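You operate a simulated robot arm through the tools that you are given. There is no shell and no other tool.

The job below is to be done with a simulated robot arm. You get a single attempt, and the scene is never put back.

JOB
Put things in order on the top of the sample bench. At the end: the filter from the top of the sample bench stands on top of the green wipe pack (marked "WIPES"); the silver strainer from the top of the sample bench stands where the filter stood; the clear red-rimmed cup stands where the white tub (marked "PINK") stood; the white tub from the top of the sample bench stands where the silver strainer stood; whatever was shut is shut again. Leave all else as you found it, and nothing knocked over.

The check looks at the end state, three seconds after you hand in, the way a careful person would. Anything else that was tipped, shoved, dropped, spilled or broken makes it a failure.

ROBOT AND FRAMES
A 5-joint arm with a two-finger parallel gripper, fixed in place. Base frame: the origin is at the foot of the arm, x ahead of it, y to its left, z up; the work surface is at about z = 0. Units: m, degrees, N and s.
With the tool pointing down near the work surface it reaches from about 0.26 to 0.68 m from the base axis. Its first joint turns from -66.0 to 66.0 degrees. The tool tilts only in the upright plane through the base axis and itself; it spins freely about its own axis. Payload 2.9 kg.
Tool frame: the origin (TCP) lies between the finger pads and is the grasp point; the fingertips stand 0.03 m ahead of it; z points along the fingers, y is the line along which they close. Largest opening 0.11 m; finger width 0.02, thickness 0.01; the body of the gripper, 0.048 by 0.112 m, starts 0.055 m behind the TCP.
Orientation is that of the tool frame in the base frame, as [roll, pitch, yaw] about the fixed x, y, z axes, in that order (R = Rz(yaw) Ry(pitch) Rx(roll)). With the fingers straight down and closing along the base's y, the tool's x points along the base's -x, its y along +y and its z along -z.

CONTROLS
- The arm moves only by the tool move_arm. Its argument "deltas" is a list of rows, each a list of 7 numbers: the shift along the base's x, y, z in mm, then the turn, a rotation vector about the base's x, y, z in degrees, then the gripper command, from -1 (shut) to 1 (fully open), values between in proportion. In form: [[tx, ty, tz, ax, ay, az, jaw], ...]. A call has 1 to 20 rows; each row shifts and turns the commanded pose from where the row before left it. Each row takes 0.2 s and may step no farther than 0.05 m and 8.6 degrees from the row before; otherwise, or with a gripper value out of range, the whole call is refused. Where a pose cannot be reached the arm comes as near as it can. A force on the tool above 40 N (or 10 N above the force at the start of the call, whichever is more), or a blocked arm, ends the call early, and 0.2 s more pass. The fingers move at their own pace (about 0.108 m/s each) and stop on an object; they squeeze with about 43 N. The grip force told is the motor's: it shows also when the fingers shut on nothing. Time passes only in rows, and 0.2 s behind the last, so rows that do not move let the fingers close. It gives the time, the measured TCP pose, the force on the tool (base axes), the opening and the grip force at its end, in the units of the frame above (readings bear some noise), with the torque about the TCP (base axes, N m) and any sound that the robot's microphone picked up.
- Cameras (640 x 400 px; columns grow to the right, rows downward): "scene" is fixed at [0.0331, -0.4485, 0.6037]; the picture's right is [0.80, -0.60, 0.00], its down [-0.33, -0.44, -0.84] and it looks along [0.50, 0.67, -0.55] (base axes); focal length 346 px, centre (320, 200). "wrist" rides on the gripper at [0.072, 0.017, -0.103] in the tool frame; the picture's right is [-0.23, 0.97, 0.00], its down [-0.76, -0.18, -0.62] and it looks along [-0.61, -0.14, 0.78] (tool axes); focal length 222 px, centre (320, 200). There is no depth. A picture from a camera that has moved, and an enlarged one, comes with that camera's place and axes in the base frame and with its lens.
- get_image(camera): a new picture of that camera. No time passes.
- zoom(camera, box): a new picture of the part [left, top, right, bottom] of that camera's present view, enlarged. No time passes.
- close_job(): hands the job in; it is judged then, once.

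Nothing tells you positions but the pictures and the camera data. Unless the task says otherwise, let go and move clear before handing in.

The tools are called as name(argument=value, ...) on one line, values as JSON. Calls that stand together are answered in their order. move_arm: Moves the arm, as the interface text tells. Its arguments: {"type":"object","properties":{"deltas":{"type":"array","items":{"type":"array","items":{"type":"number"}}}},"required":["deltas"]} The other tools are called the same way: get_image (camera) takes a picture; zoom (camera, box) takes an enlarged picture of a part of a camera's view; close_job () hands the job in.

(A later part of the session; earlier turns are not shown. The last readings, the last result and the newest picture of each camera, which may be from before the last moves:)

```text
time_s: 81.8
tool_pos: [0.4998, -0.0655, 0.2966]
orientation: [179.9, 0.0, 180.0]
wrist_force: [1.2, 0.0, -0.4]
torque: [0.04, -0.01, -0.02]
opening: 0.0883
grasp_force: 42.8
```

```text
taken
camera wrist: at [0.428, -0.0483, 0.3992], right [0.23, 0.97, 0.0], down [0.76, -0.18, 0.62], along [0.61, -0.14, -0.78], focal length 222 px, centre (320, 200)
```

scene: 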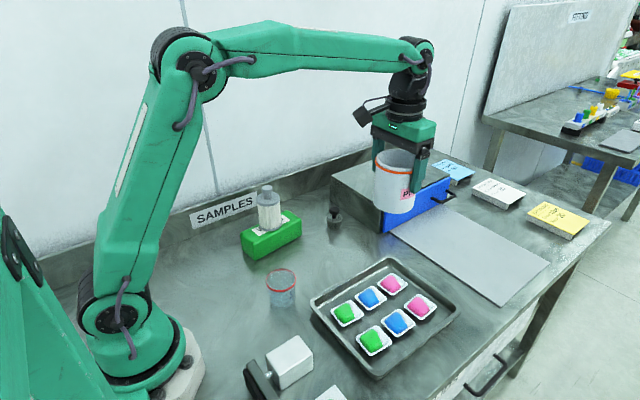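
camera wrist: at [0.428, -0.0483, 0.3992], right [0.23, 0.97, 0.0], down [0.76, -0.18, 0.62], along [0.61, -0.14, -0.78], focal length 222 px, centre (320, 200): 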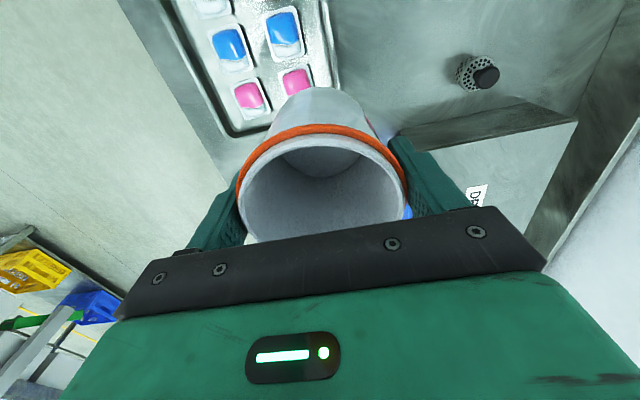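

All good. Now I'll carry the tub high toward the strainer's old spot, passing well clear of the filter.

move_arm(deltas=[[-2.21, 2.03, 0, 0, 0, 0, -1], [-4.43, 4.05, 0, 0, 0, 0, -1], [-7.38, 6.75, 0, 0, 0, 0, -1], [-10.33, 9.45, 0, 0, 0, 0, -1], [-10.33, 9.45, 0, 0, 0, 0, -1], [-10.33, 9.45, 0, 0, 0, 0, -1], [-10.33, 9.45, 0, 0, 0, 0, -1], [-10.33, 9.45, 0, 0, 0, 0, -1], [-10.33, 9.45, 0, 0, 0, 0, -1], [-10.33, 9.45, 0, 0, 0, 0, -1], [-10.33, 9.45, 0, 0, 0, 0, -1], [-10.33, 9.45, 0, 0, 0, 0, -1], [-10.33, 9.45, 0, 0, 0, 0, -1], [-10.33, 9.45, 0, 0, 0, 0, -1], [-10.33, 9.45, 0, 0, 0, 0, -1], [-10.33, 9.45, 0, 0, 0, 0, -1], [-10.33, 9.45, 0, 0, 0, 0, -1], [-7.38, 6.75, 0, 0, 0, 0, -1], [-4.43, 4.05, 0, 0, 0, 0, -1], [-2.21, 2.03, 0, 0, 0, 0, -1]])

get_image(camera="scene")

```text
time_s: 86.0
tool_pos: [0.328, 0.0933, 0.2958]
orientation: [180.0, 0.1, -180.0]
wrist_force: [-1.5, -0.1, -0.8]
torque: [0.0, 0.04, 0.01]
opening: 0.0884
grasp_force: 42.7
```

```text
taken
```

scene: 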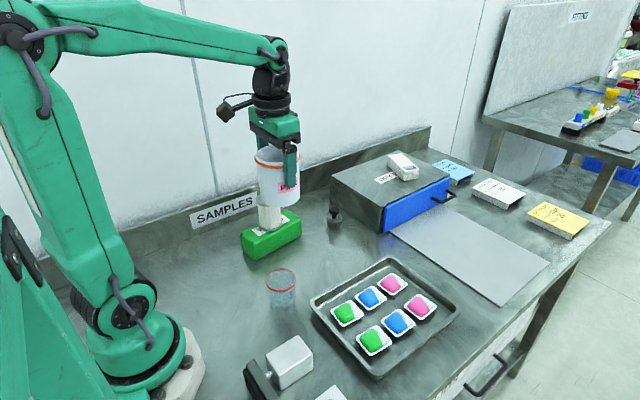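

move_arm(deltas=[[-2.97, 2.69, 0, 0, 0, 0, -1], [-5.94, 5.37, 0, 0, 0, 0, -1], [-8.9, 8.06, 0, 0, 0, 0, -1], [-11.13, 10.07, 0, 0, 0, 0, -1], [-11.13, 10.07, 0, 0, 0, 0, -1], [-11.13, 10.07, 0, 0, 0, 0, -1], [-11.13, 10.07, 0, 0, 0, 0, -1], [-11.13, 10.07, 0, 0, 0, 0, -1], [-11.13, 10.07, 0, 0, 0, 0, -1], [-11.13, 10.07, 0, 0, 0, 0, -1], [-11.13, 10.07, 0, 0, 0, 0, -1], [-11.13, 10.07, 0, 0, 0, 0, -1], [-11.13, 10.07, 0, 0, 0, 0, -1], [-11.13, 10.07, 0, 0, 0, 0, -1], [-11.13, 10.07, 0, 0, 0, 0, -1], [-11.13, 10.07, 0, 0, 0, 0, -1], [-10.4, 9.4, 0, 0, 0, 0, -1], [-8.2, 7.4, 0, 0, 0, 0, -1], [-5.2, 4.7, 0, 0, 0, 0, -1], [-2.9, 2.7, 0, 0, 0, 0, -1]])

get_image(camera="scene")

get_image(camera="wrist")

```text
time_s: 90.2
tool_pos: [0.1393, 0.265, 0.2965]
orientation: [-180.0, 0.0, -180.0]
wrist_force: [-0.2, 0.7, 0.5]
torque: [0.0, -0.01, 0.01]
opening: 0.0886
grasp_force: 43.0
```

```text
taken
```

scene: 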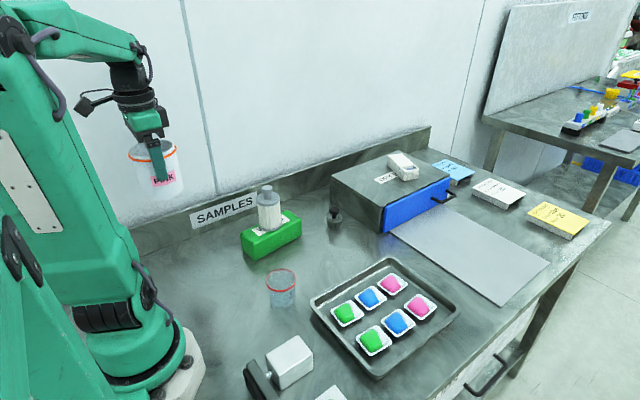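

```text
taken
camera wrist: at [0.0669, 0.2811, 0.3988], right [0.23, 0.97, 0.0], down [0.76, -0.18, 0.62], along [0.61, -0.14, -0.78], focal length 222 px, centre (320, 200)
```

wrist: 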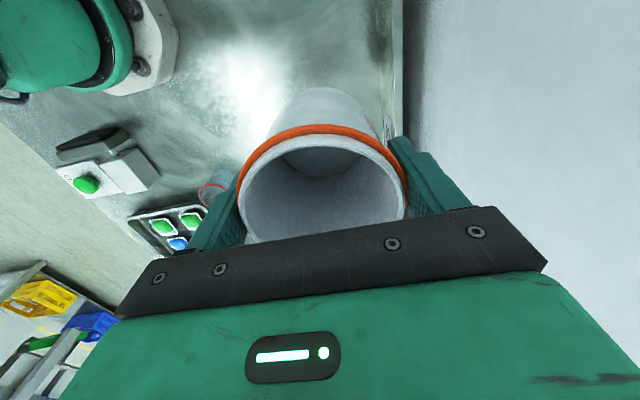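

The tub is over the strainer's old spot at (0.139, 0.265). I'll lower it gently to just above the bench.

move_arm(deltas=[[0, 0, -4, 0, 0, 0, -1], [0, 0, -8, 0, 0, 0, -1], [0, 0, -12, 0, 0, 0, -1], [0, 0, -14, 0, 0, 0, -1], [0, 0, -14, 0, 0, 0, -1], [0, 0, -14, 0, 0, 0, -1], [0, 0, -14, 0, 0, 0, -1], [0, 0, -14, 0, 0, 0, -1], [0, 0, -14, 0, 0, 0, -1], [0, 0, -14, 0, 0, 0, -1], [0, 0, -14, 0, 0, 0, -1], [0, 0, -14, 0, 0, 0, -1], [0, 0, -14, 0, 0, 0, -1], [0, 0, -14, 0, 0, 0, -1], [0, 0, -12, 0, 0, 0, -1], [0, 0, -8, 0, 0, 0, -1], [0, 0, -5, 0, 0, 0, -1], [0, 0, -2, 0, 0, 0, -1], [0, 0, 0, 0, 0, 0, -1]])

get_image(camera="scene")

get_image(camera="wrist")

```text
time_s: 94.2
tool_pos: [0.1388, 0.2639, 0.092]
orientation: [179.9, 0.0, -180.0]
wrist_force: [-0.2, -0.1, 0.2]
torque: [0.0, 0.01, -0.02]
opening: 0.0887
grasp_force: 43.0
```

```text
taken
```

scene: 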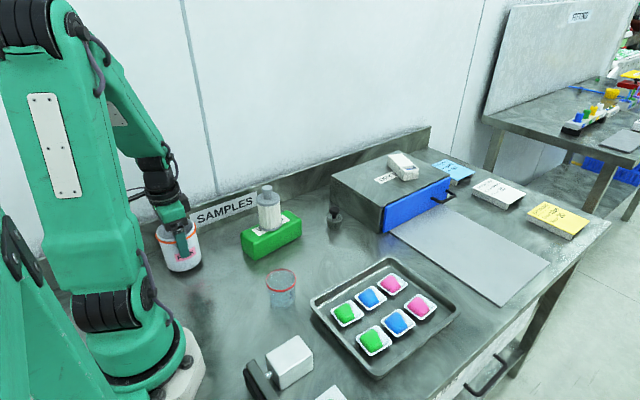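

```text
taken
camera wrist: at [0.0677, 0.2811, 0.1949], right [0.23, 0.97, 0.0], down [0.76, -0.18, 0.62], along [0.61, -0.14, -0.78], focal length 222 px, centre (320, 200)
```

wrist: 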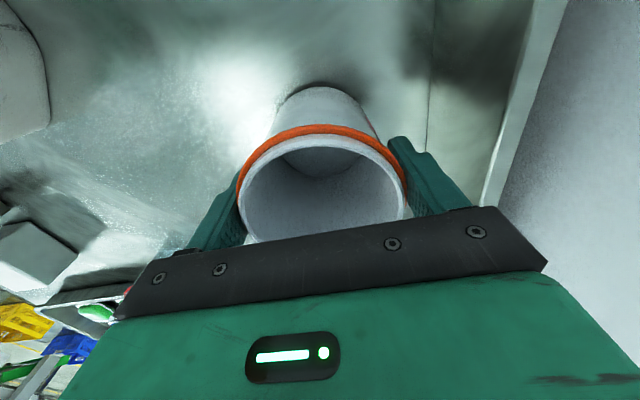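

move_arm(deltas=[[0, 0, -3, 0, 0, 0, -1], [0, 0, -3, 0, 0, 0, -1], [0, 0, -2, 0, 0, 0, -1], [0, 0, 0, 0, 0, 0, -1]])

move_arm(deltas=[[0, 0, -1, 0, 0, 0, -1], [0, 0, 0, 0, 0, 0, -1]])

move_arm(deltas=[[0, 0, -1, 0, 0, 0, -1], [0, 0, 0, 0, 0, 0, -1]])

```text
time_s: 95.2
tool_pos: [0.139, 0.2642, 0.0842]
orientation: [-180.0, 0.0, 180.0]
wrist_force: [0.2, 0.0, 0.2]
torque: [-0.03, 0.0, 0.03]
opening: 0.0884
grasp_force: 43.2
```

```text
time_s: 95.8
tool_pos: [0.1397, 0.2643, 0.0821]
orientation: [-180.0, -0.1, 180.0]
wrist_force: [0.5, -0.5, -0.9]
torque: [0.0, 0.01, -0.02]
opening: 0.0884
grasp_force: 42.6
```

```text
time_s: 96.4
tool_pos: [0.1383, 0.2638, 0.0811]
orientation: [-180.0, -0.1, -180.0]
wrist_force: [-0.6, -0.4, 0.3]
torque: [0.04, 0.02, -0.02]
opening: 0.0883
grasp_force: 43.1
```

move_arm(deltas=[[0, 0, -0.7, 0, 0, 0, -1], [0, 0, 0, 0, 0, 0, -1]])

zoom(camera="scene", box=[130, 200, 230, 290])

```text
time_s: 97.0
tool_pos: [0.1398, 0.2641, 0.0804]
orientation: [-179.9, -0.1, 180.0]
wrist_force: [-0.9, -2.0, 8.3]
torque: [-0.27, 0.0, 0.01]
opening: 0.0883
grasp_force: 43.1
```

```text
4.44 times, centred on (180, 245) of scene
camera zoom: at [0.0331, -0.4485, 0.6036], right [0.8, -0.6, 0.0], down [-0.33, -0.44, -0.84], along [0.5, 0.67, -0.55], focal length 1538 px, centre (942, 0)
```

zoom: 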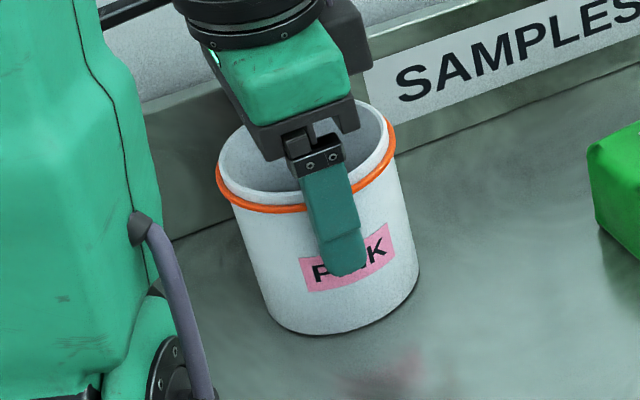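

The tub is on the bench (8 N contact). Releasing slowly.

move_arm(deltas=[[0, 0, 0.3, 0, 0, 0, 0.6], [0, 0, 0, 0, 0, 0, 0.65], [0, 0, 0, 0, 0, 0, 0.75], [0, 0, 0, 0, 0, 0, 1], [0, 0, 0, 0, 0, 0, 1]])

get_image(camera="wrist")

zoom(camera="scene", box=[130, 200, 230, 290])

```text
time_s: 98.2
tool_pos: [0.14, 0.2645, 0.0804]
orientation: [180.0, 0.0, 180.0]
wrist_force: [-0.1, 0.7, -0.9]
torque: [0.01, 0.02, 0.0]
opening: 0.1102
grasp_force: 0.1
```

```text
taken
camera wrist: at [0.0671, 0.2806, 0.1836], right [0.23, 0.97, 0.0], down [0.76, -0.18, 0.62], along [0.61, -0.14, -0.78], focal length 222 px, centre (320, 200)
```

wrist: 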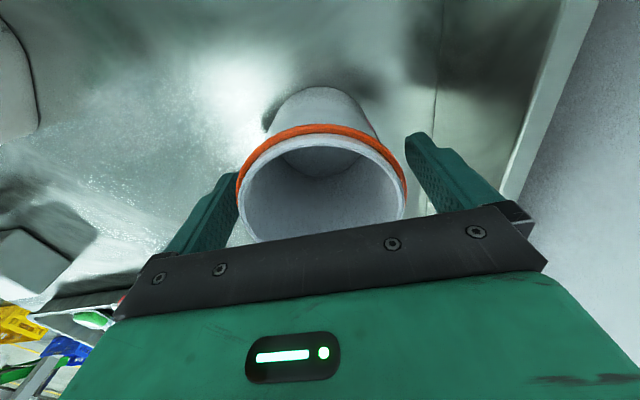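

```text
4.44 times, centred on (180, 245) of scene
camera zoom: at [0.0331, -0.4485, 0.6037], right [0.8, -0.6, 0.0], down [-0.33, -0.44, -0.84], along [0.5, 0.67, -0.55], focal length 1538 px, centre (942, 0)
```

zoom: 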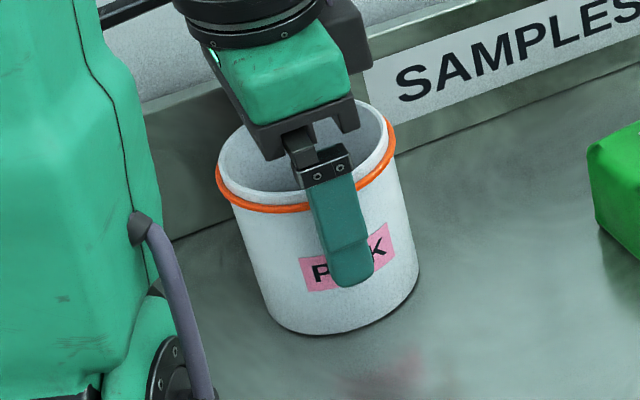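

The tub stands on the strainer's old spot. I'll rise straight out, then swing round to look at the cup from above.

move_arm(deltas=[[0, 0, 10, 0, 0, 0, 1], [0, 0, 20, 0, 0, 0, 1], [0, 0, 30, 0, 0, 0, 1], [0, 0, 40, 0, 0, 0, 1], [0, 0, 40, 0, 0, 0, 1], [0, 0, 40, 0, 0, 0, 1], [0, 0, 20, 0, 0, 0, 1], [0, 0, 0, 0, 0, 0, 1]])

get_image(camera="wrist")

zoom(camera="scene", box=[100, 180, 300, 320])

```text
time_s: 100.0
tool_pos: [0.1394, 0.2631, 0.2804]
orientation: [-179.9, 0.1, -179.9]
wrist_force: [0.2, -0.2, -0.3]
torque: [0.02, 0.03, -0.04]
opening: 0.11
grasp_force: 0.0
```

```text
taken
camera wrist: at [0.0676, 0.2802, 0.3842], right [0.23, 0.97, 0.0], down [0.76, -0.18, 0.62], along [0.61, -0.14, -0.78], focal length 222 px, centre (320, 200)
```

wrist: 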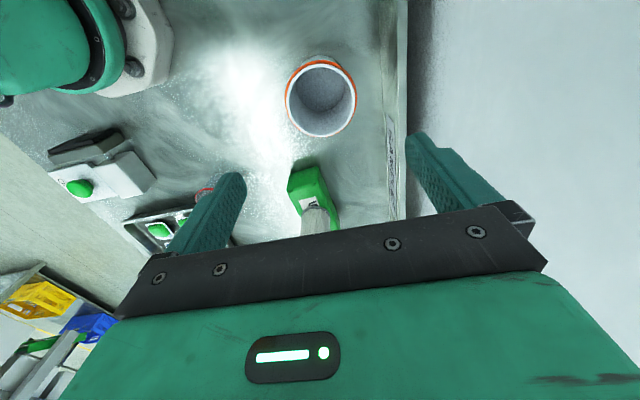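

```text
2.86 times, centred on (200, 250) of scene
camera zoom: at [0.0331, -0.4485, 0.6037], right [0.8, -0.6, 0.0], down [-0.33, -0.44, -0.84], along [0.5, 0.67, -0.55], focal length 989 px, centre (663, 57)
```

zoom: 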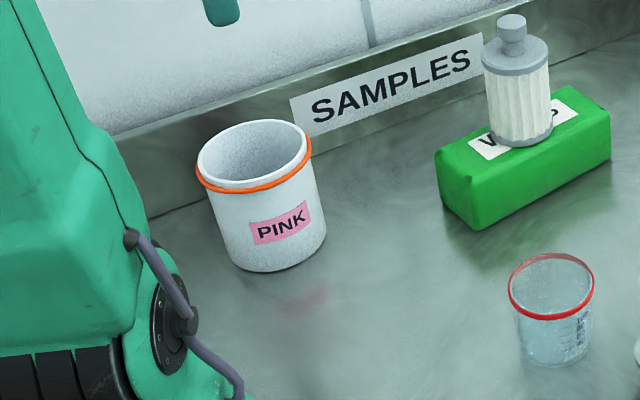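

move_arm(deltas=[[37, -27.7, 0, 0, 0, 0, 1], [37, -27.7, 0, 0, 0, 0, 1], [37, -27.7, 0, 0, 0, 0, 1], [17, -40, 0, 0, 0, 0, 1], [17, -40, 0, 0, 0, 0, 1], [16, -40, 0, 0, 0, 0, 1], [-7, -25, 0, 0, 0, 0, 1], [-7, -25, 0, 0, 0, 0, 1], [0, 0, 0, 0, 0, 0, 1]])

get_image(camera="wrist")

get_image(camera="scene")

```text
time_s: 102.0
tool_pos: [0.2875, 0.0093, 0.2816]
orientation: [179.9, 0.0, 179.9]
wrist_force: [-0.3, 0.3, -1.3]
torque: [0.0, -0.01, 0.0]
opening: 0.1102
grasp_force: 0.0
```

```text
taken
camera wrist: at [0.2145, 0.0257, 0.3836], right [0.23, 0.97, 0.0], down [0.76, -0.18, 0.62], along [0.61, -0.14, -0.78], focal length 222 px, centre (320, 200)
```

wrist: 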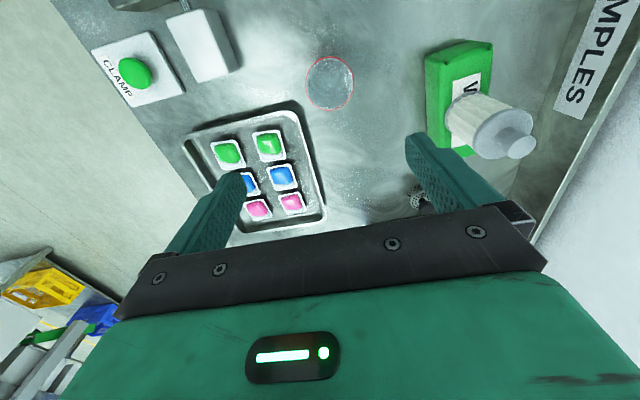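

```text
taken
```

scene: 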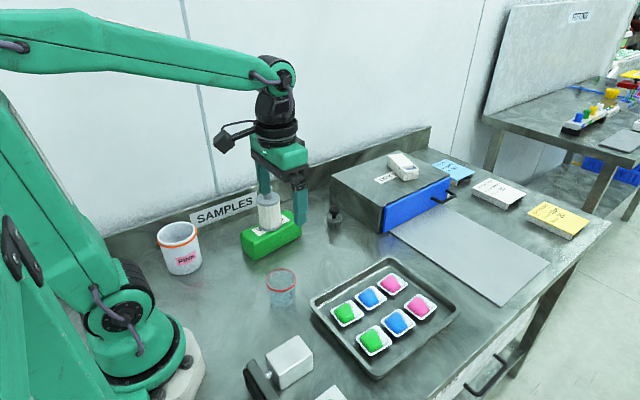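

zoom(camera="wrist", box=[280, 35, 380, 125])

zoom(camera="scene", box=[240, 250, 330, 320])

```text
4.44 times, centred on (330, 80) of wrist
camera zoom: at [0.2145, 0.0257, 0.3836], right [0.23, 0.97, 0.0], down [0.76, -0.18, 0.62], along [0.61, -0.14, -0.78], focal length 987 px, centre (276, 733)
```

zoom: 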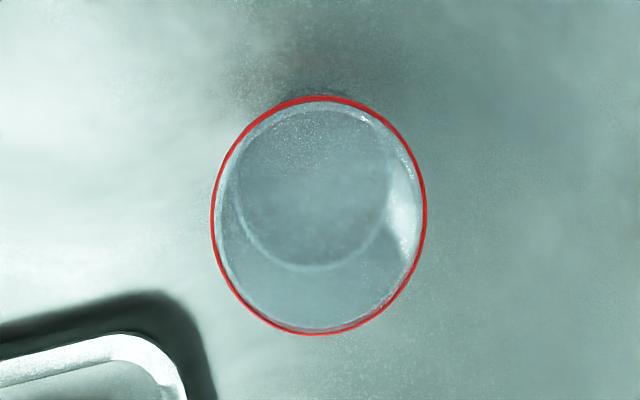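

```text
5.71 times, centred on (285, 285) of scene
camera zoom: at [0.0331, -0.4485, 0.6037], right [0.8, -0.6, 0.0], down [-0.33, -0.44, -0.84], along [0.5, 0.67, -0.55], focal length 1977 px, centre (520, -286)
```

zoom: 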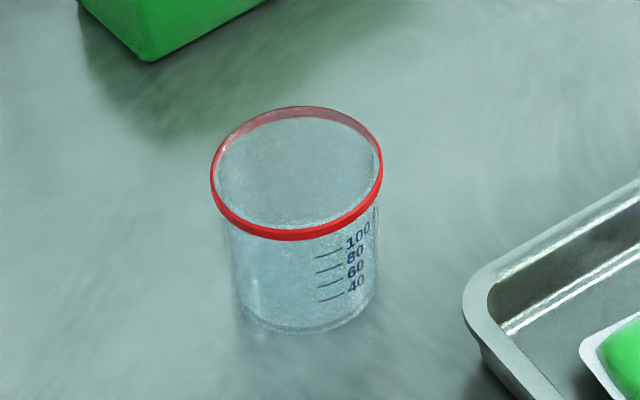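

The cup is empty and upright, at about (0.281, 0.025) from the wrist view, with its rim near z ≈ 0.06 and about 62 mm across. I'll centre above it and look closer.

move_arm(deltas=[[-6.5, 15.5, -30, 0, 0, 0, 1], [0, 0, -45, 0, 0, 0, 1], [0, 0, -45, 0, 0, 0, 1], [0, 0, 0, 0, 0, 0, 1]])

get_image(camera="wrist")

zoom(camera="wrist", box=[240, 60, 400, 180])

get_image(camera="scene")

```text
time_s: 103.0
tool_pos: [0.28, 0.0242, 0.1591]
orientation: [-179.9, 0.0, 180.0]
wrist_force: [0.2, -0.1, -0.1]
torque: [0.04, 0.02, 0.02]
opening: 0.1098
grasp_force: 0.1
```

```text
taken
camera wrist: at [0.2079, 0.0412, 0.2623], right [0.23, 0.97, 0.0], down [0.76, -0.18, 0.62], along [0.61, -0.14, -0.78], focal length 222 px, centre (320, 200)
```

wrist: 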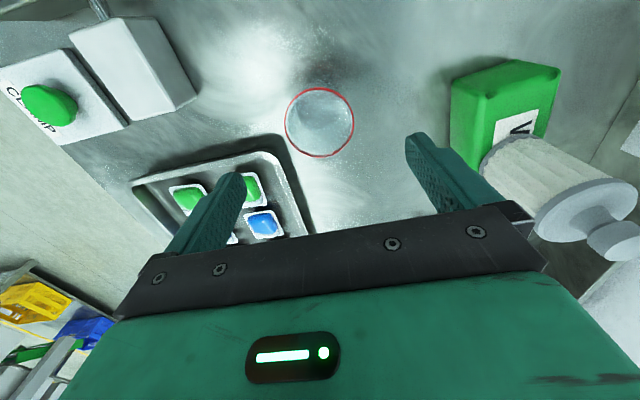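

```text
3.33 times, centred on (320, 120) of wrist
camera zoom: at [0.2079, 0.0412, 0.2623], right [0.23, 0.97, 0.0], down [0.76, -0.18, 0.62], along [0.61, -0.14, -0.78], focal length 740 px, centre (320, 467)
```

zoom: 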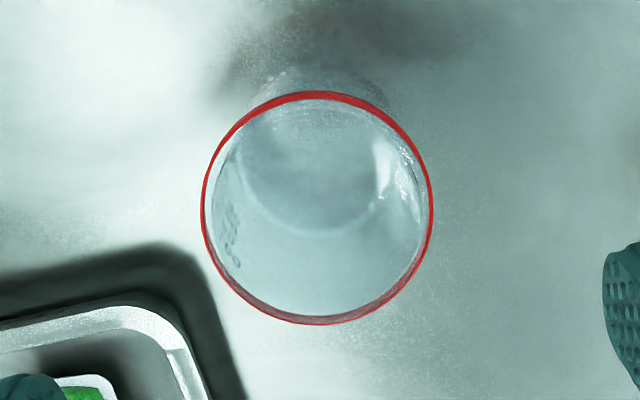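

```text
taken
```

scene: 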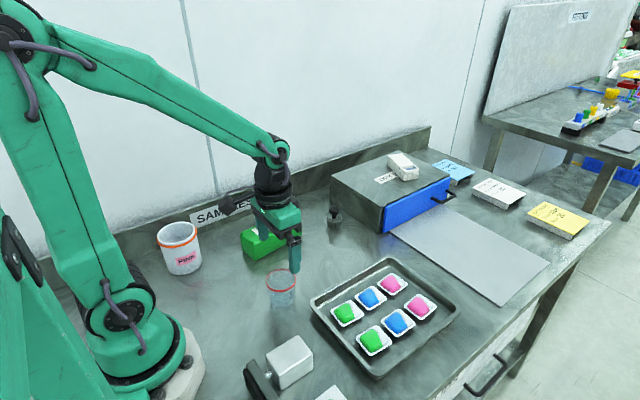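

It's centred to about a millimetre. I'll lower around the cup with the fingers open, slowly near the bottom.

move_arm(deltas=[[0, 0, -30, 0, 0, 0, 1], [0, 0, -30, 0, 0, 0, 1], [0, 0, -25, 0, 0, 0, 1], [0, 0, -15, 0, 0, 0, 1], [0, 0, -10, 0, 0, 0, 1], [0, 0, 0, 0, 0, 0, 1]])

get_image(camera="wrist")

zoom(camera="scene", box=[220, 200, 340, 320])

```text
time_s: 104.4
tool_pos: [0.2801, 0.0248, 0.0511]
orientation: [-179.8, 0.0, 179.9]
wrist_force: [0.3, -0.1, -0.6]
torque: [0.02, 0.03, -0.01]
opening: 0.1098
grasp_force: 0.0
```

```text
taken
camera wrist: at [0.2081, 0.0415, 0.1533], right [0.23, 0.97, 0.0], down [0.76, -0.18, 0.62], along [0.61, -0.14, -0.78], focal length 222 px, centre (320, 200)
```

wrist: 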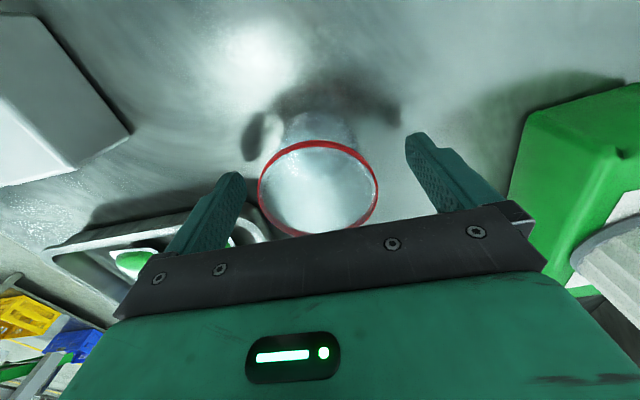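

```text
3.33 times, centred on (280, 260) of scene
camera zoom: at [0.0331, -0.4485, 0.6037], right [0.8, -0.6, 0.0], down [-0.33, -0.44, -0.84], along [0.5, 0.67, -0.55], focal length 1154 px, centre (453, 0)
```

zoom: 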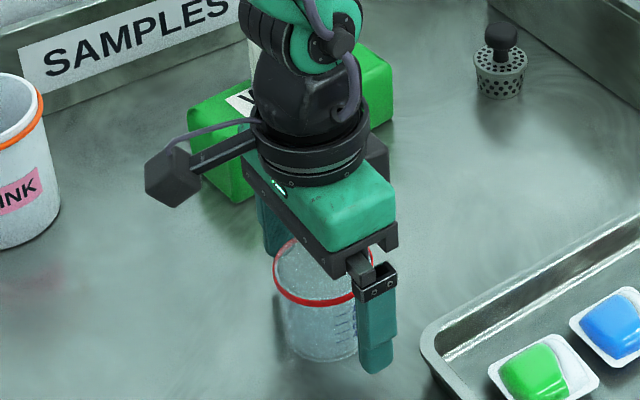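

The cup is centred; its rim is lower than I thought, about 0.05. I'll go down another centimetre and close slowly.

move_arm(deltas=[[1.5, -0.5, -5, 0, 0, 0, 1], [0, 0, -5, 0, 0, 0, 1], [0, 0, 0, 0, 0, 0, 0.6], [0, 0, 0, 0, 0, 0, 0.35], [0, 0, 0, 0, 0, 0, 0.2], [0, 0, 0, 0, 0, 0, 0.1], [0, 0, 0, 0, 0, 0, 0], [0, 0, 0, 0, 0, 0, -0.5], [0, 0, 0, 0, 0, 0, -1], [0, 0, 0, 0, 0, 0, -1]])

get_image(camera="wrist")

zoom(camera="scene", box=[220, 200, 340, 320])

```text
time_s: 106.6
tool_pos: [0.2811, 0.026, 0.041]
orientation: [-179.9, 0.0, -180.0]
wrist_force: [-0.4, -0.9, 4.7]
torque: [-0.1, 0.05, 0.0]
opening: 0.0593
grasp_force: 42.9
```

```text
taken
camera wrist: at [0.2091, 0.0415, 0.144], right [0.23, 0.97, 0.0], down [0.76, -0.18, 0.62], along [0.61, -0.14, -0.78], focal length 222 px, centre (320, 200)
```

wrist: 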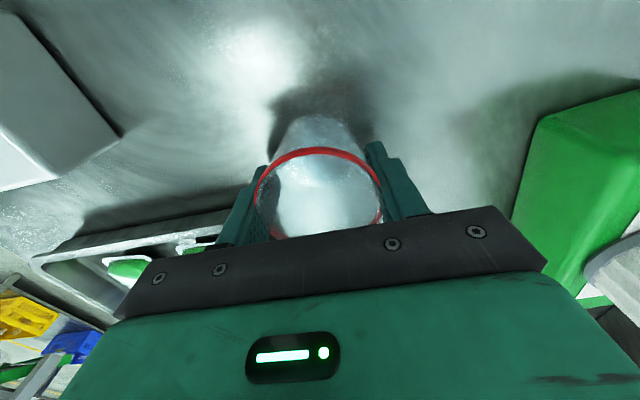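

```text
3.33 times, centred on (280, 260) of scene
camera zoom: at [0.0331, -0.4485, 0.6037], right [0.8, -0.6, 0.0], down [-0.33, -0.44, -0.84], along [0.5, 0.67, -0.55], focal length 1154 px, centre (453, 0)
```

zoom: 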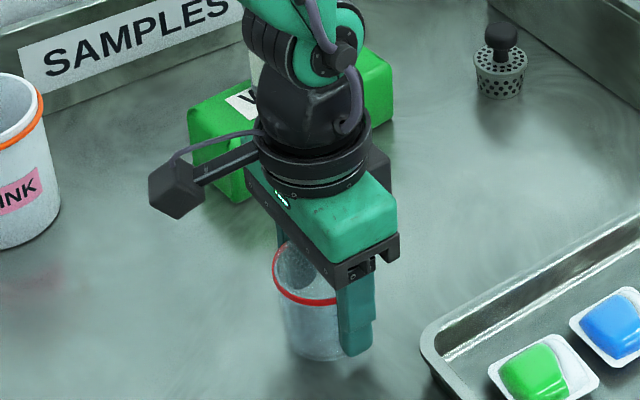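

The cup is gripped at 59 mm on its tapered wall, which helps the hold. I'll test-lift slowly.

move_arm(deltas=[[0, 0, 1, 0, 0, 0, -1], [0, 0, 2, 0, 0, 0, -1], [0, 0, 2, 0, 0, 0, -1], [0, 0, 3, 0, 0, 0, -1], [0, 0, 3, 0, 0, 0, -1], [0, 0, 3, 0, 0, 0, -1], [0, 0, 0, 0, 0, 0, -1]])

zoom(camera="scene", box=[220, 200, 340, 320])

zoom(camera="wrist", box=[220, 90, 420, 240])

```text
time_s: 108.2
tool_pos: [0.2809, 0.0259, 0.0553]
orientation: [179.9, 0.0, 180.0]
wrist_force: [0.6, 0.1, -0.4]
torque: [-0.02, -0.01, 0.05]
opening: 0.0593
grasp_force: 43.2
```

```text
3.33 times, centred on (280, 260) of scene
camera zoom: at [0.0331, -0.4485, 0.6037], right [0.8, -0.6, 0.0], down [-0.33, -0.44, -0.84], along [0.5, 0.67, -0.55], focal length 1154 px, centre (453, 0)
```

zoom: 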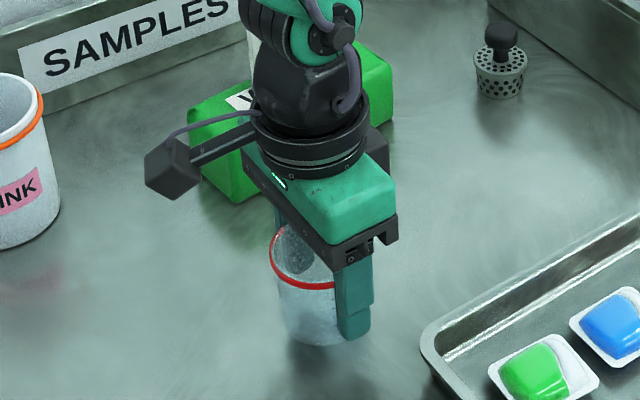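

```text
2.67 times, centred on (320, 165) of wrist
camera zoom: at [0.2091, 0.0425, 0.1578], right [0.23, 0.97, 0.0], down [0.76, -0.18, 0.62], along [0.61, -0.14, -0.78], focal length 592 px, centre (320, 293)
```

zoom: 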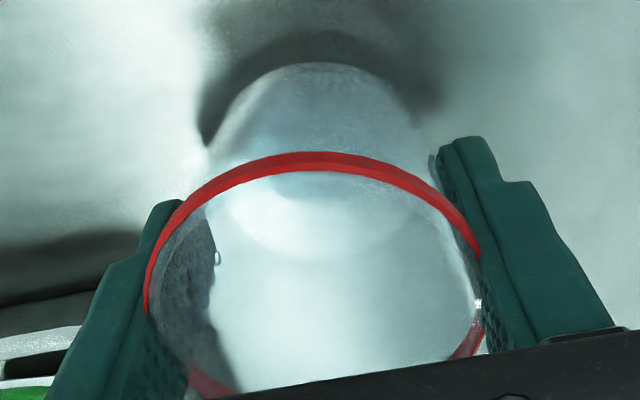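

The cup is up and level. I'll raise it gently to about 0.17, low enough to stay away from the reach limit later.

move_arm(deltas=[[0, 0, 3, 0, 0, 0, -1], [0, 0, 6, 0, 0, 0, -1], [0, 0, 10, 0, 0, 0, -1], [0, 0, 13, 0, 0, 0, -1], [0, 0, 13, 0, 0, 0, -1], [0, 0, 13, 0, 0, 0, -1], [0, 0, 13, 0, 0, 0, -1], [0, 0, 13, 0, 0, 0, -1], [0, 0, 13, 0, 0, 0, -1], [0, 0, 10, 0, 0, 0, -1], [0, 0, 6, 0, 0, 0, -1], [0, 0, 3, 0, 0, 0, -1]])

move_arm(deltas=[[2.7, -1.3, 0, 0, 0, 0, -1], [5.41, -2.6, 0, 0, 0, 0, -1], [9.02, -4.33, 0, 0, 0, 0, -1], [12.62, -6.06, 0, 0, 0, 0, -1], [12.62, -6.06, 0, 0, 0, 0, -1], [12.62, -6.06, 0, 0, 0, 0, -1], [12.62, -6.06, 0, 0, 0, 0, -1], [12.62, -6.06, 0, 0, 0, 0, -1], [12.62, -6.06, 0, 0, 0, 0, -1], [12.62, -6.06, 0, 0, 0, 0, -1], [12.62, -6.06, 0, 0, 0, 0, -1], [12.62, -6.06, 0, 0, 0, 0, -1], [12.62, -6.06, 0, 0, 0, 0, -1], [12.62, -6.06, 0, 0, 0, 0, -1], [12.62, -6.06, 0, 0, 0, 0, -1], [12.62, -6.06, 0, 0, 0, 0, -1], [12.62, -6.06, 0, 0, 0, 0, -1], [9.02, -4.33, 0, 0, 0, 0, -1], [5.41, -2.6, 0, 0, 0, 0, -1], [2.7, -1.3, 0, 0, 0, 0, -1]])

get_image(camera="scene")

get_image(camera="wrist")

```text
time_s: 110.8
tool_pos: [0.28, 0.0262, 0.172]
orientation: [180.0, 0.0, 180.0]
wrist_force: [-0.4, -1.0, -0.1]
torque: [-0.01, -0.01, 0.03]
opening: 0.0592
grasp_force: 43.1
```

```text
time_s: 115.0
tool_pos: [0.4916, -0.0754, 0.1711]
orientation: [-180.0, 0.1, -180.0]
wrist_force: [0.6, -0.5, 0.5]
torque: [-0.03, 0.02, 0.03]
opening: 0.0588
grasp_force: 42.4
```

```text
taken
```

scene: 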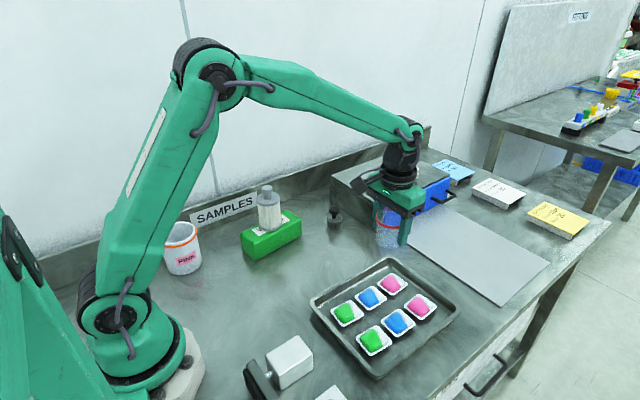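

```text
taken
camera wrist: at [0.4203, -0.0595, 0.2739], right [0.23, 0.97, 0.0], down [0.76, -0.18, 0.62], along [0.61, -0.14, -0.78], focal length 222 px, centre (320, 200)
```

wrist: 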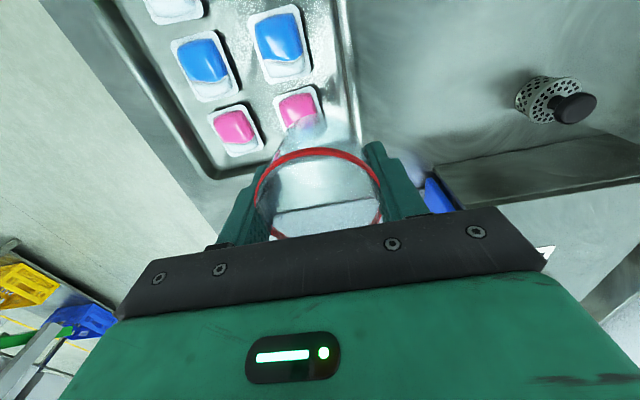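

move_arm(deltas=[[2.7, -1.3, 0, 0, 0, 0, -1], [5.4, -2.6, 0, 0, 0, 0, -1], [9.0, -4.3, 0, 0, 0, 0, -1], [11.7, -5.6, 0, 0, 0, 0, -1], [11.7, -5.6, 0, 0, 0, 0, -1], [11.7, -5.6, 0, 0, 0, 0, -1], [11.7, -5.6, 0, 0, 0, 0, -1], [11.7, -5.6, 0, 0, 0, 0, -1], [11.7, -5.6, 0, 0, 0, 0, -1], [11.7, -5.6, 0, 0, 0, 0, -1], [10.8, -5.2, 0, 0, 0, 0, -1], [7.2, -3.4, 0, 0, 0, 0, -1], [4.6, -2.1, 0, 0, 0, 0, -1], [1.8, -0.9, 0, 0, 0, 0, -1], [0, 0, 0, 0, 0, 0, -1]])

get_image(camera="scene")

get_image(camera="wrist")

```text
time_s: 118.2
tool_pos: [0.6148, -0.1349, 0.171]
orientation: [180.0, 0.0, 180.0]
wrist_force: [0.2, 0.6, -0.1]
torque: [0.0, 0.01, -0.04]
opening: 0.0587
grasp_force: 42.6
```

```text
taken
```

scene: 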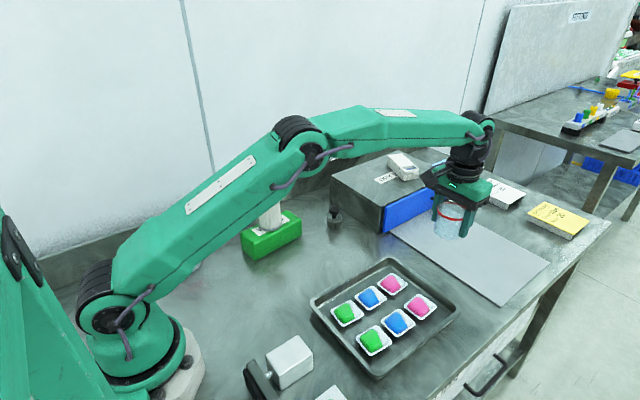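

```text
taken
camera wrist: at [0.5435, -0.1182, 0.2736], right [0.23, 0.97, 0.0], down [0.76, -0.18, 0.62], along [0.61, -0.14, -0.78], focal length 222 px, centre (320, 200)
```

wrist: 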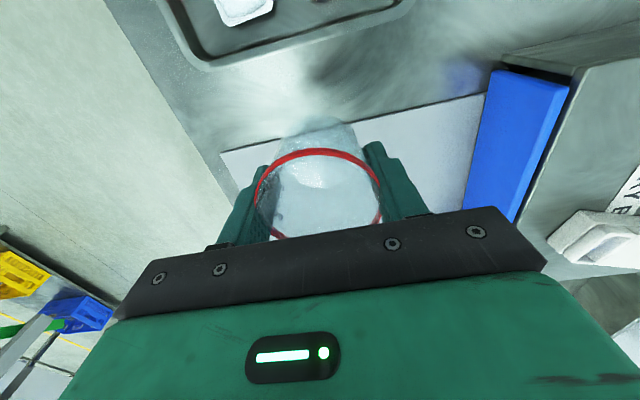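

The cup is over the tub's old spot at (0.615, -0.135). I'll lower it gently.

move_arm(deltas=[[0, 0, -4, 0, 0, 0, -1], [0, 0, -8, 0, 0, 0, -1], [0, 0, -12, 0, 0, 0, -1], [0, 0, -13, 0, 0, 0, -1], [0, 0, -13, 0, 0, 0, -1], [0, 0, -13, 0, 0, 0, -1], [0, 0, -13, 0, 0, 0, -1], [0, 0, -13, 0, 0, 0, -1], [0, 0, -12, 0, 0, 0, -1], [0, 0, -8, 0, 0, 0, -1], [0, 0, -5, 0, 0, 0, -1], [0, 0, -2, 0, 0, 0, -1], [0, 0, 0, 0, 0, 0, -1]])

zoom(camera="scene", box=[380, 190, 540, 310])

get_image(camera="wrist")

```text
time_s: 121.0
tool_pos: [0.6142, -0.1358, 0.0551]
orientation: [-179.9, 0.0, 180.0]
wrist_force: [0.2, 0.3, -0.2]
torque: [0.01, 0.02, 0.01]
opening: 0.0583
grasp_force: 42.7
```

```text
3.33 times, centred on (460, 250) of scene
camera zoom: at [0.0331, -0.4485, 0.6037], right [0.8, -0.6, 0.0], down [-0.33, -0.44, -0.84], along [0.5, 0.67, -0.55], focal length 1154 px, centre (-147, 33)
```

zoom: 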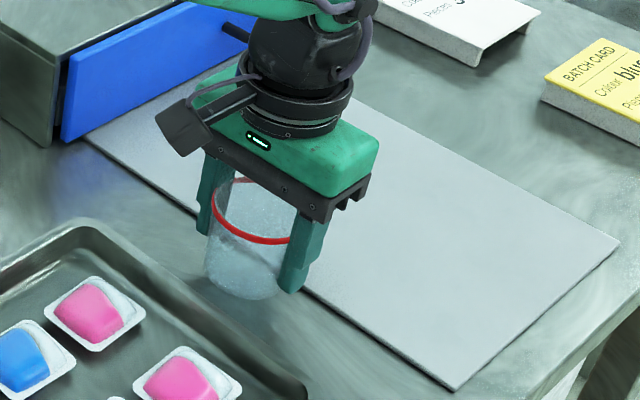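

```text
taken
camera wrist: at [0.5427, -0.1185, 0.1571], right [0.23, 0.97, 0.0], down [0.76, -0.18, 0.62], along [0.61, -0.14, -0.78], focal length 222 px, centre (320, 200)
```

wrist: 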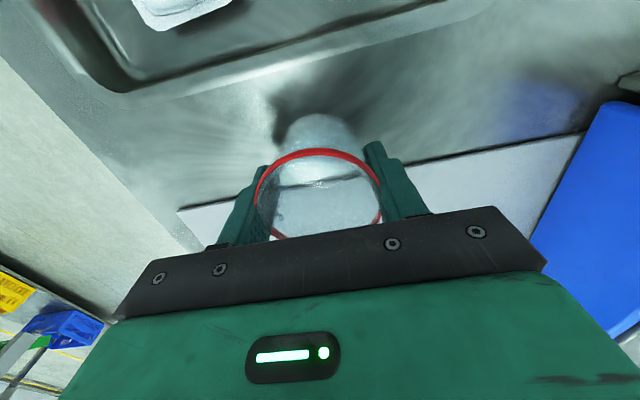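

move_arm(deltas=[[0, 0, -4, 0, 0, 0, -1], [0, 0, -4, 0, 0, 0, -1], [0, 0, -3, 0, 0, 0, -1], [0, 0, 0, 0, 0, 0, -1]])

move_arm(deltas=[[0, 0, -1, 0, 0, 0, -1], [0, 0, 0, 0, 0, 0, -1]])

zoom(camera="scene", box=[380, 210, 500, 300])

```text
time_s: 122.0
tool_pos: [0.6153, -0.1348, 0.0425]
orientation: [180.0, -0.1, 180.0]
wrist_force: [-0.5, 0.0, 0.9]
torque: [-0.01, 0.03, -0.01]
opening: 0.0588
grasp_force: 43.2
```

```text
time_s: 122.6
tool_pos: [0.6153, -0.1356, 0.0428]
orientation: [-180.0, 0.0, 180.0]
wrist_force: [-0.3, 0.5, -0.1]
torque: [-0.02, -0.02, -0.01]
opening: 0.0582
grasp_force: 42.9
```

```text
4.44 times, centred on (440, 255) of scene
camera zoom: at [0.0331, -0.4485, 0.6037], right [0.8, -0.6, 0.0], down [-0.33, -0.44, -0.84], along [0.5, 0.67, -0.55], focal length 1538 px, centre (-213, -44)
```

zoom: 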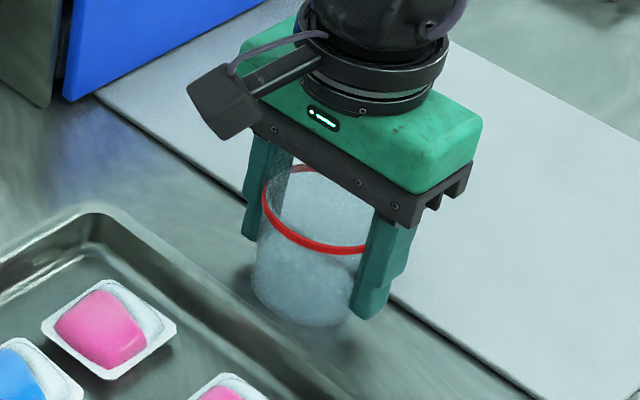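

move_arm(deltas=[[0, 0, -1, 0, 0, 0, -1], [0, 0, 0, 0, 0, 0, -1]])

move_arm(deltas=[[0, 0, -0.8, 0, 0, 0, -1], [0, 0, 0, 0, 0, 0, -1]])

```text
time_s: 123.2
tool_pos: [0.6159, -0.1357, 0.0414]
orientation: [-180.0, 0.1, 180.0]
wrist_force: [-1.2, -0.5, 4.1]
torque: [-0.14, 0.07, 0.01]
opening: 0.0582
grasp_force: 43.0
```

```text
time_s: 123.8
tool_pos: [0.6158, -0.1341, 0.0414]
orientation: [-180.0, 0.1, -179.9]
wrist_force: [-0.5, -1.5, 8.0]
torque: [-0.27, 0.05, -0.04]
opening: 0.0586
grasp_force: 42.6
```

The cup is on the bench. Releasing slowly.

move_arm(deltas=[[0, 0, 0.5, 0, 0, 0, 0.05], [0, 0, 0, 0, 0, 0, 0.12], [0, 0, 0, 0, 0, 0, 0.25], [0, 0, 0, 0, 0, 0, 0.5], [0, 0, 0, 0, 0, 0, 0.8], [0, 0, 0, 0, 0, 0, 0.8]])

get_image(camera="wrist")

zoom(camera="scene", box=[380, 210, 500, 300])

```text
time_s: 125.2
tool_pos: [0.6157, -0.1348, 0.0423]
orientation: [-179.9, 0.0, -180.0]
wrist_force: [-0.6, -0.2, 0.0]
torque: [0.0, 0.0, 0.0]
opening: 0.099
grasp_force: 0.1
```

```text
taken
camera wrist: at [0.5428, -0.1184, 0.1442], right [0.23, 0.97, 0.0], down [0.76, -0.18, 0.62], along [0.61, -0.14, -0.78], focal length 222 px, centre (320, 200)
```

wrist: 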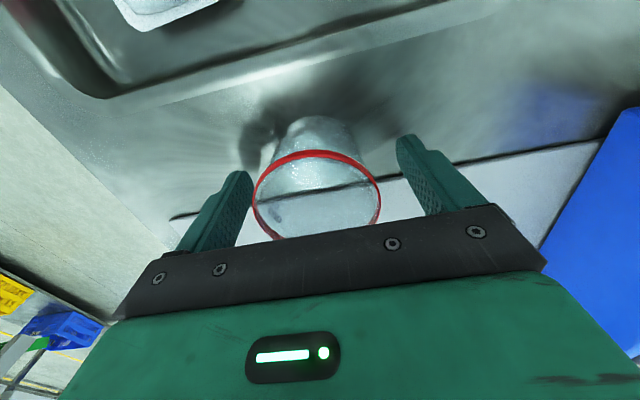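

```text
4.44 times, centred on (440, 255) of scene
camera zoom: at [0.0331, -0.4485, 0.6037], right [0.8, -0.6, 0.0], down [-0.33, -0.44, -0.84], along [0.5, 0.67, -0.55], focal length 1538 px, centre (-213, -44)
```

zoom: 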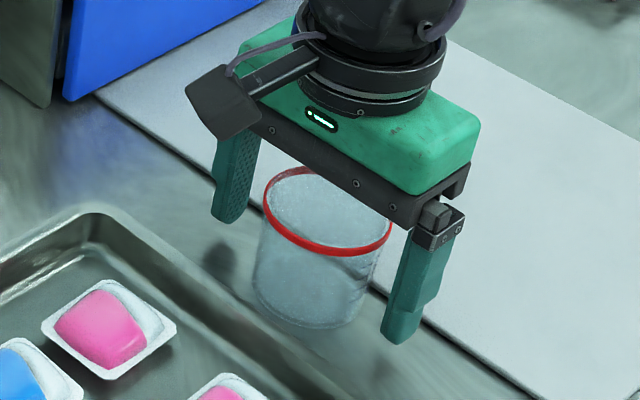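

The cup stands upright. I'll rise straight out to 0.18, come inward, and check the whole bench.

move_arm(deltas=[[0, 0, 8, 0, 0, 0, 1], [0, 0, 15, 0, 0, 0, 1], [0, 0, 30, 0, 0, 0, 1], [0, 0, 40, 0, 0, 0, 1], [0, 0, 45, 0, 0, 0, 1], [-30, 5, 0, 0, 0, 0, 1], [-40, 5, 0, 0, 0, 0, 1], [-40, 5, 20, 0, 0, 0, 1], [-35, 5, 35, 0, 0, 0, 1], [-30, 5, 35, 0, 0, 0, 1], [0, 0, 35, 0, 0, 0, 1], [0, 0, 0, 0, 0, 0, 1]])

get_image(camera="scene")

get_image(camera="wrist")

```text
time_s: 127.8
tool_pos: [0.4364, -0.1074, 0.3047]
orientation: [-180.0, 0.0, -180.0]
wrist_force: [-0.1, -0.4, -0.1]
torque: [-0.04, 0.05, 0.0]
opening: 0.1103
grasp_force: 0.1
```

```text
taken
```

scene: 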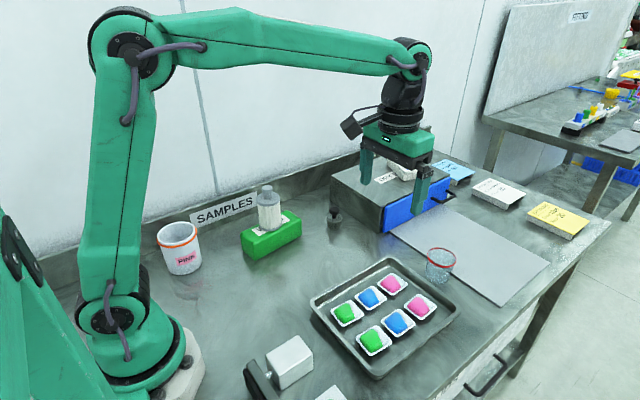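

```text
taken
camera wrist: at [0.3655, -0.0915, 0.4074], right [0.23, 0.97, 0.0], down [0.76, -0.18, 0.62], along [0.61, -0.14, -0.78], focal length 222 px, centre (320, 200)
```

wrist: 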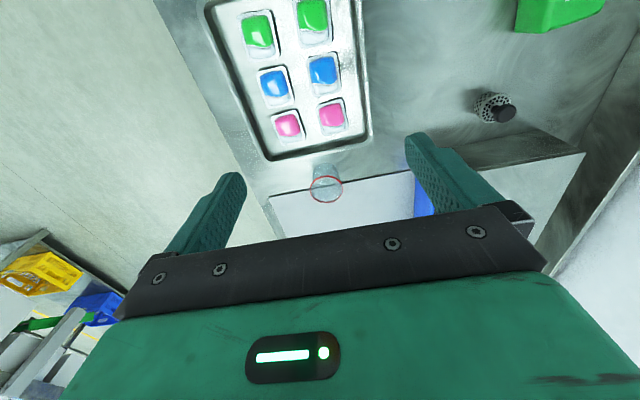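

move_arm(deltas=[[-20, 35, 20, 0, 0, 0, 1], [-20, 35, 20, 0, 0, 0, 1], [-20, 40, 20, 0, 0, 0, 1], [-20, 40, 20, 0, 0, 0, 1], [-12, 45, 0, 0, 0, 0, 1], [-12, 45, 0, 0, 0, 0, 1], [0, 45, 0, 0, 0, 0, 1], [0, 45, 0, 0, 0, 0, 1], [0, 0, 0, 0, 0, 0, 1]])

get_image(camera="scene")

zoom(camera="scene", box=[320, 130, 480, 230])

zoom(camera="scene", box=[360, 210, 520, 310])

zoom(camera="scene", box=[140, 170, 350, 300])

get_image(camera="wrist")

```text
time_s: 129.8
tool_pos: [0.3344, 0.2189, 0.3844]
orientation: [180.0, 0.0, 180.0]
wrist_force: [0.4, 0.9, -0.2]
torque: [0.01, -0.01, -0.02]
opening: 0.1099
grasp_force: 0.0
```

```text
taken
```

scene: 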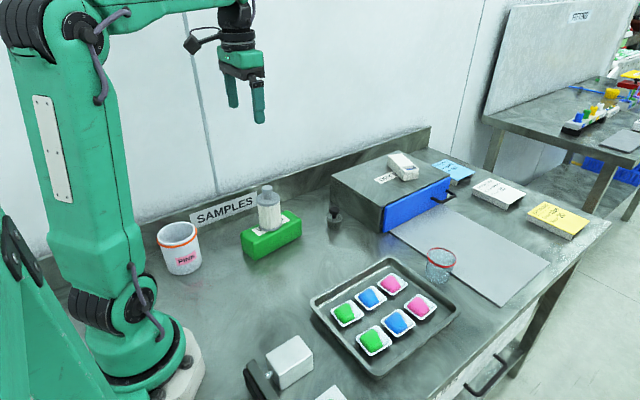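

```text
4.00 times, centred on (400, 180) of scene
camera zoom: at [0.0331, -0.4485, 0.6037], right [0.8, -0.6, 0.0], down [-0.33, -0.44, -0.84], along [0.5, 0.67, -0.55], focal length 1384 px, centre (0, 280)
```

zoom: 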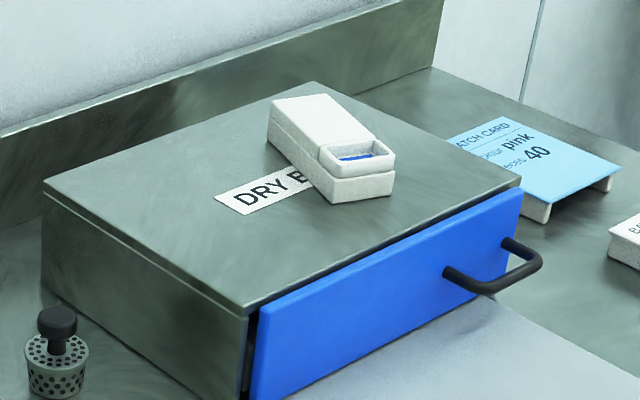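

```text
4.00 times, centred on (440, 260) of scene
camera zoom: at [0.0331, -0.4485, 0.6037], right [0.8, -0.6, 0.0], down [-0.33, -0.44, -0.84], along [0.5, 0.67, -0.55], focal length 1384 px, centre (-160, -40)
```

zoom: 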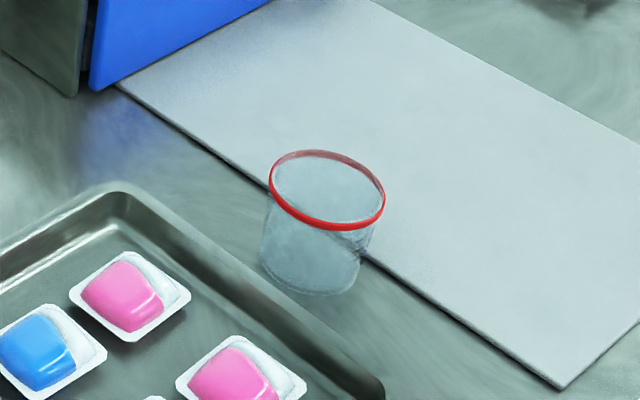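

```text
3.05 times, centred on (245, 235) of scene
camera zoom: at [0.0331, -0.4485, 0.6037], right [0.8, -0.6, 0.0], down [-0.33, -0.44, -0.84], along [0.5, 0.67, -0.55], focal length 1055 px, centre (549, 93)
```

zoom: 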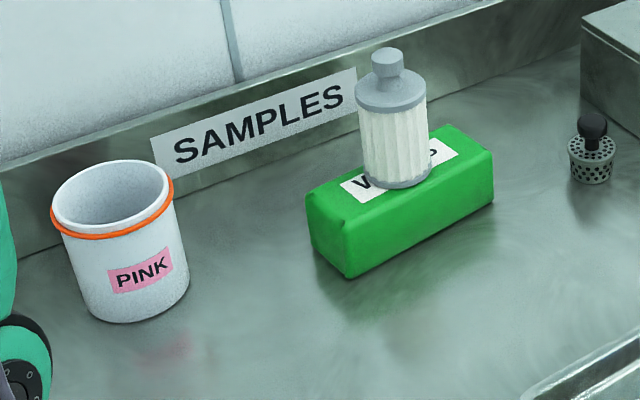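

```text
taken
camera wrist: at [0.2618, 0.2358, 0.4878], right [0.23, 0.97, 0.0], down [0.76, -0.18, 0.62], along [0.61, -0.14, -0.78], focal length 222 px, centre (320, 200)
```

wrist: 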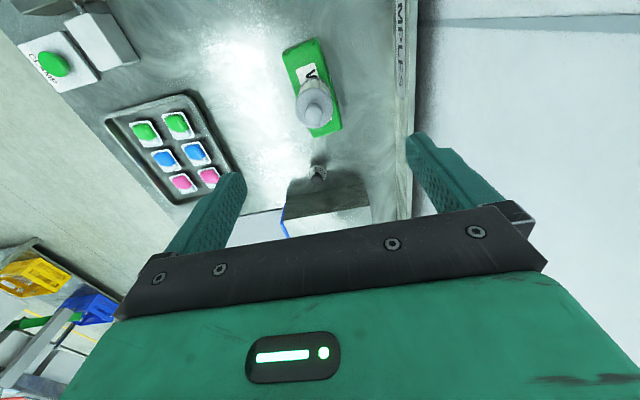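

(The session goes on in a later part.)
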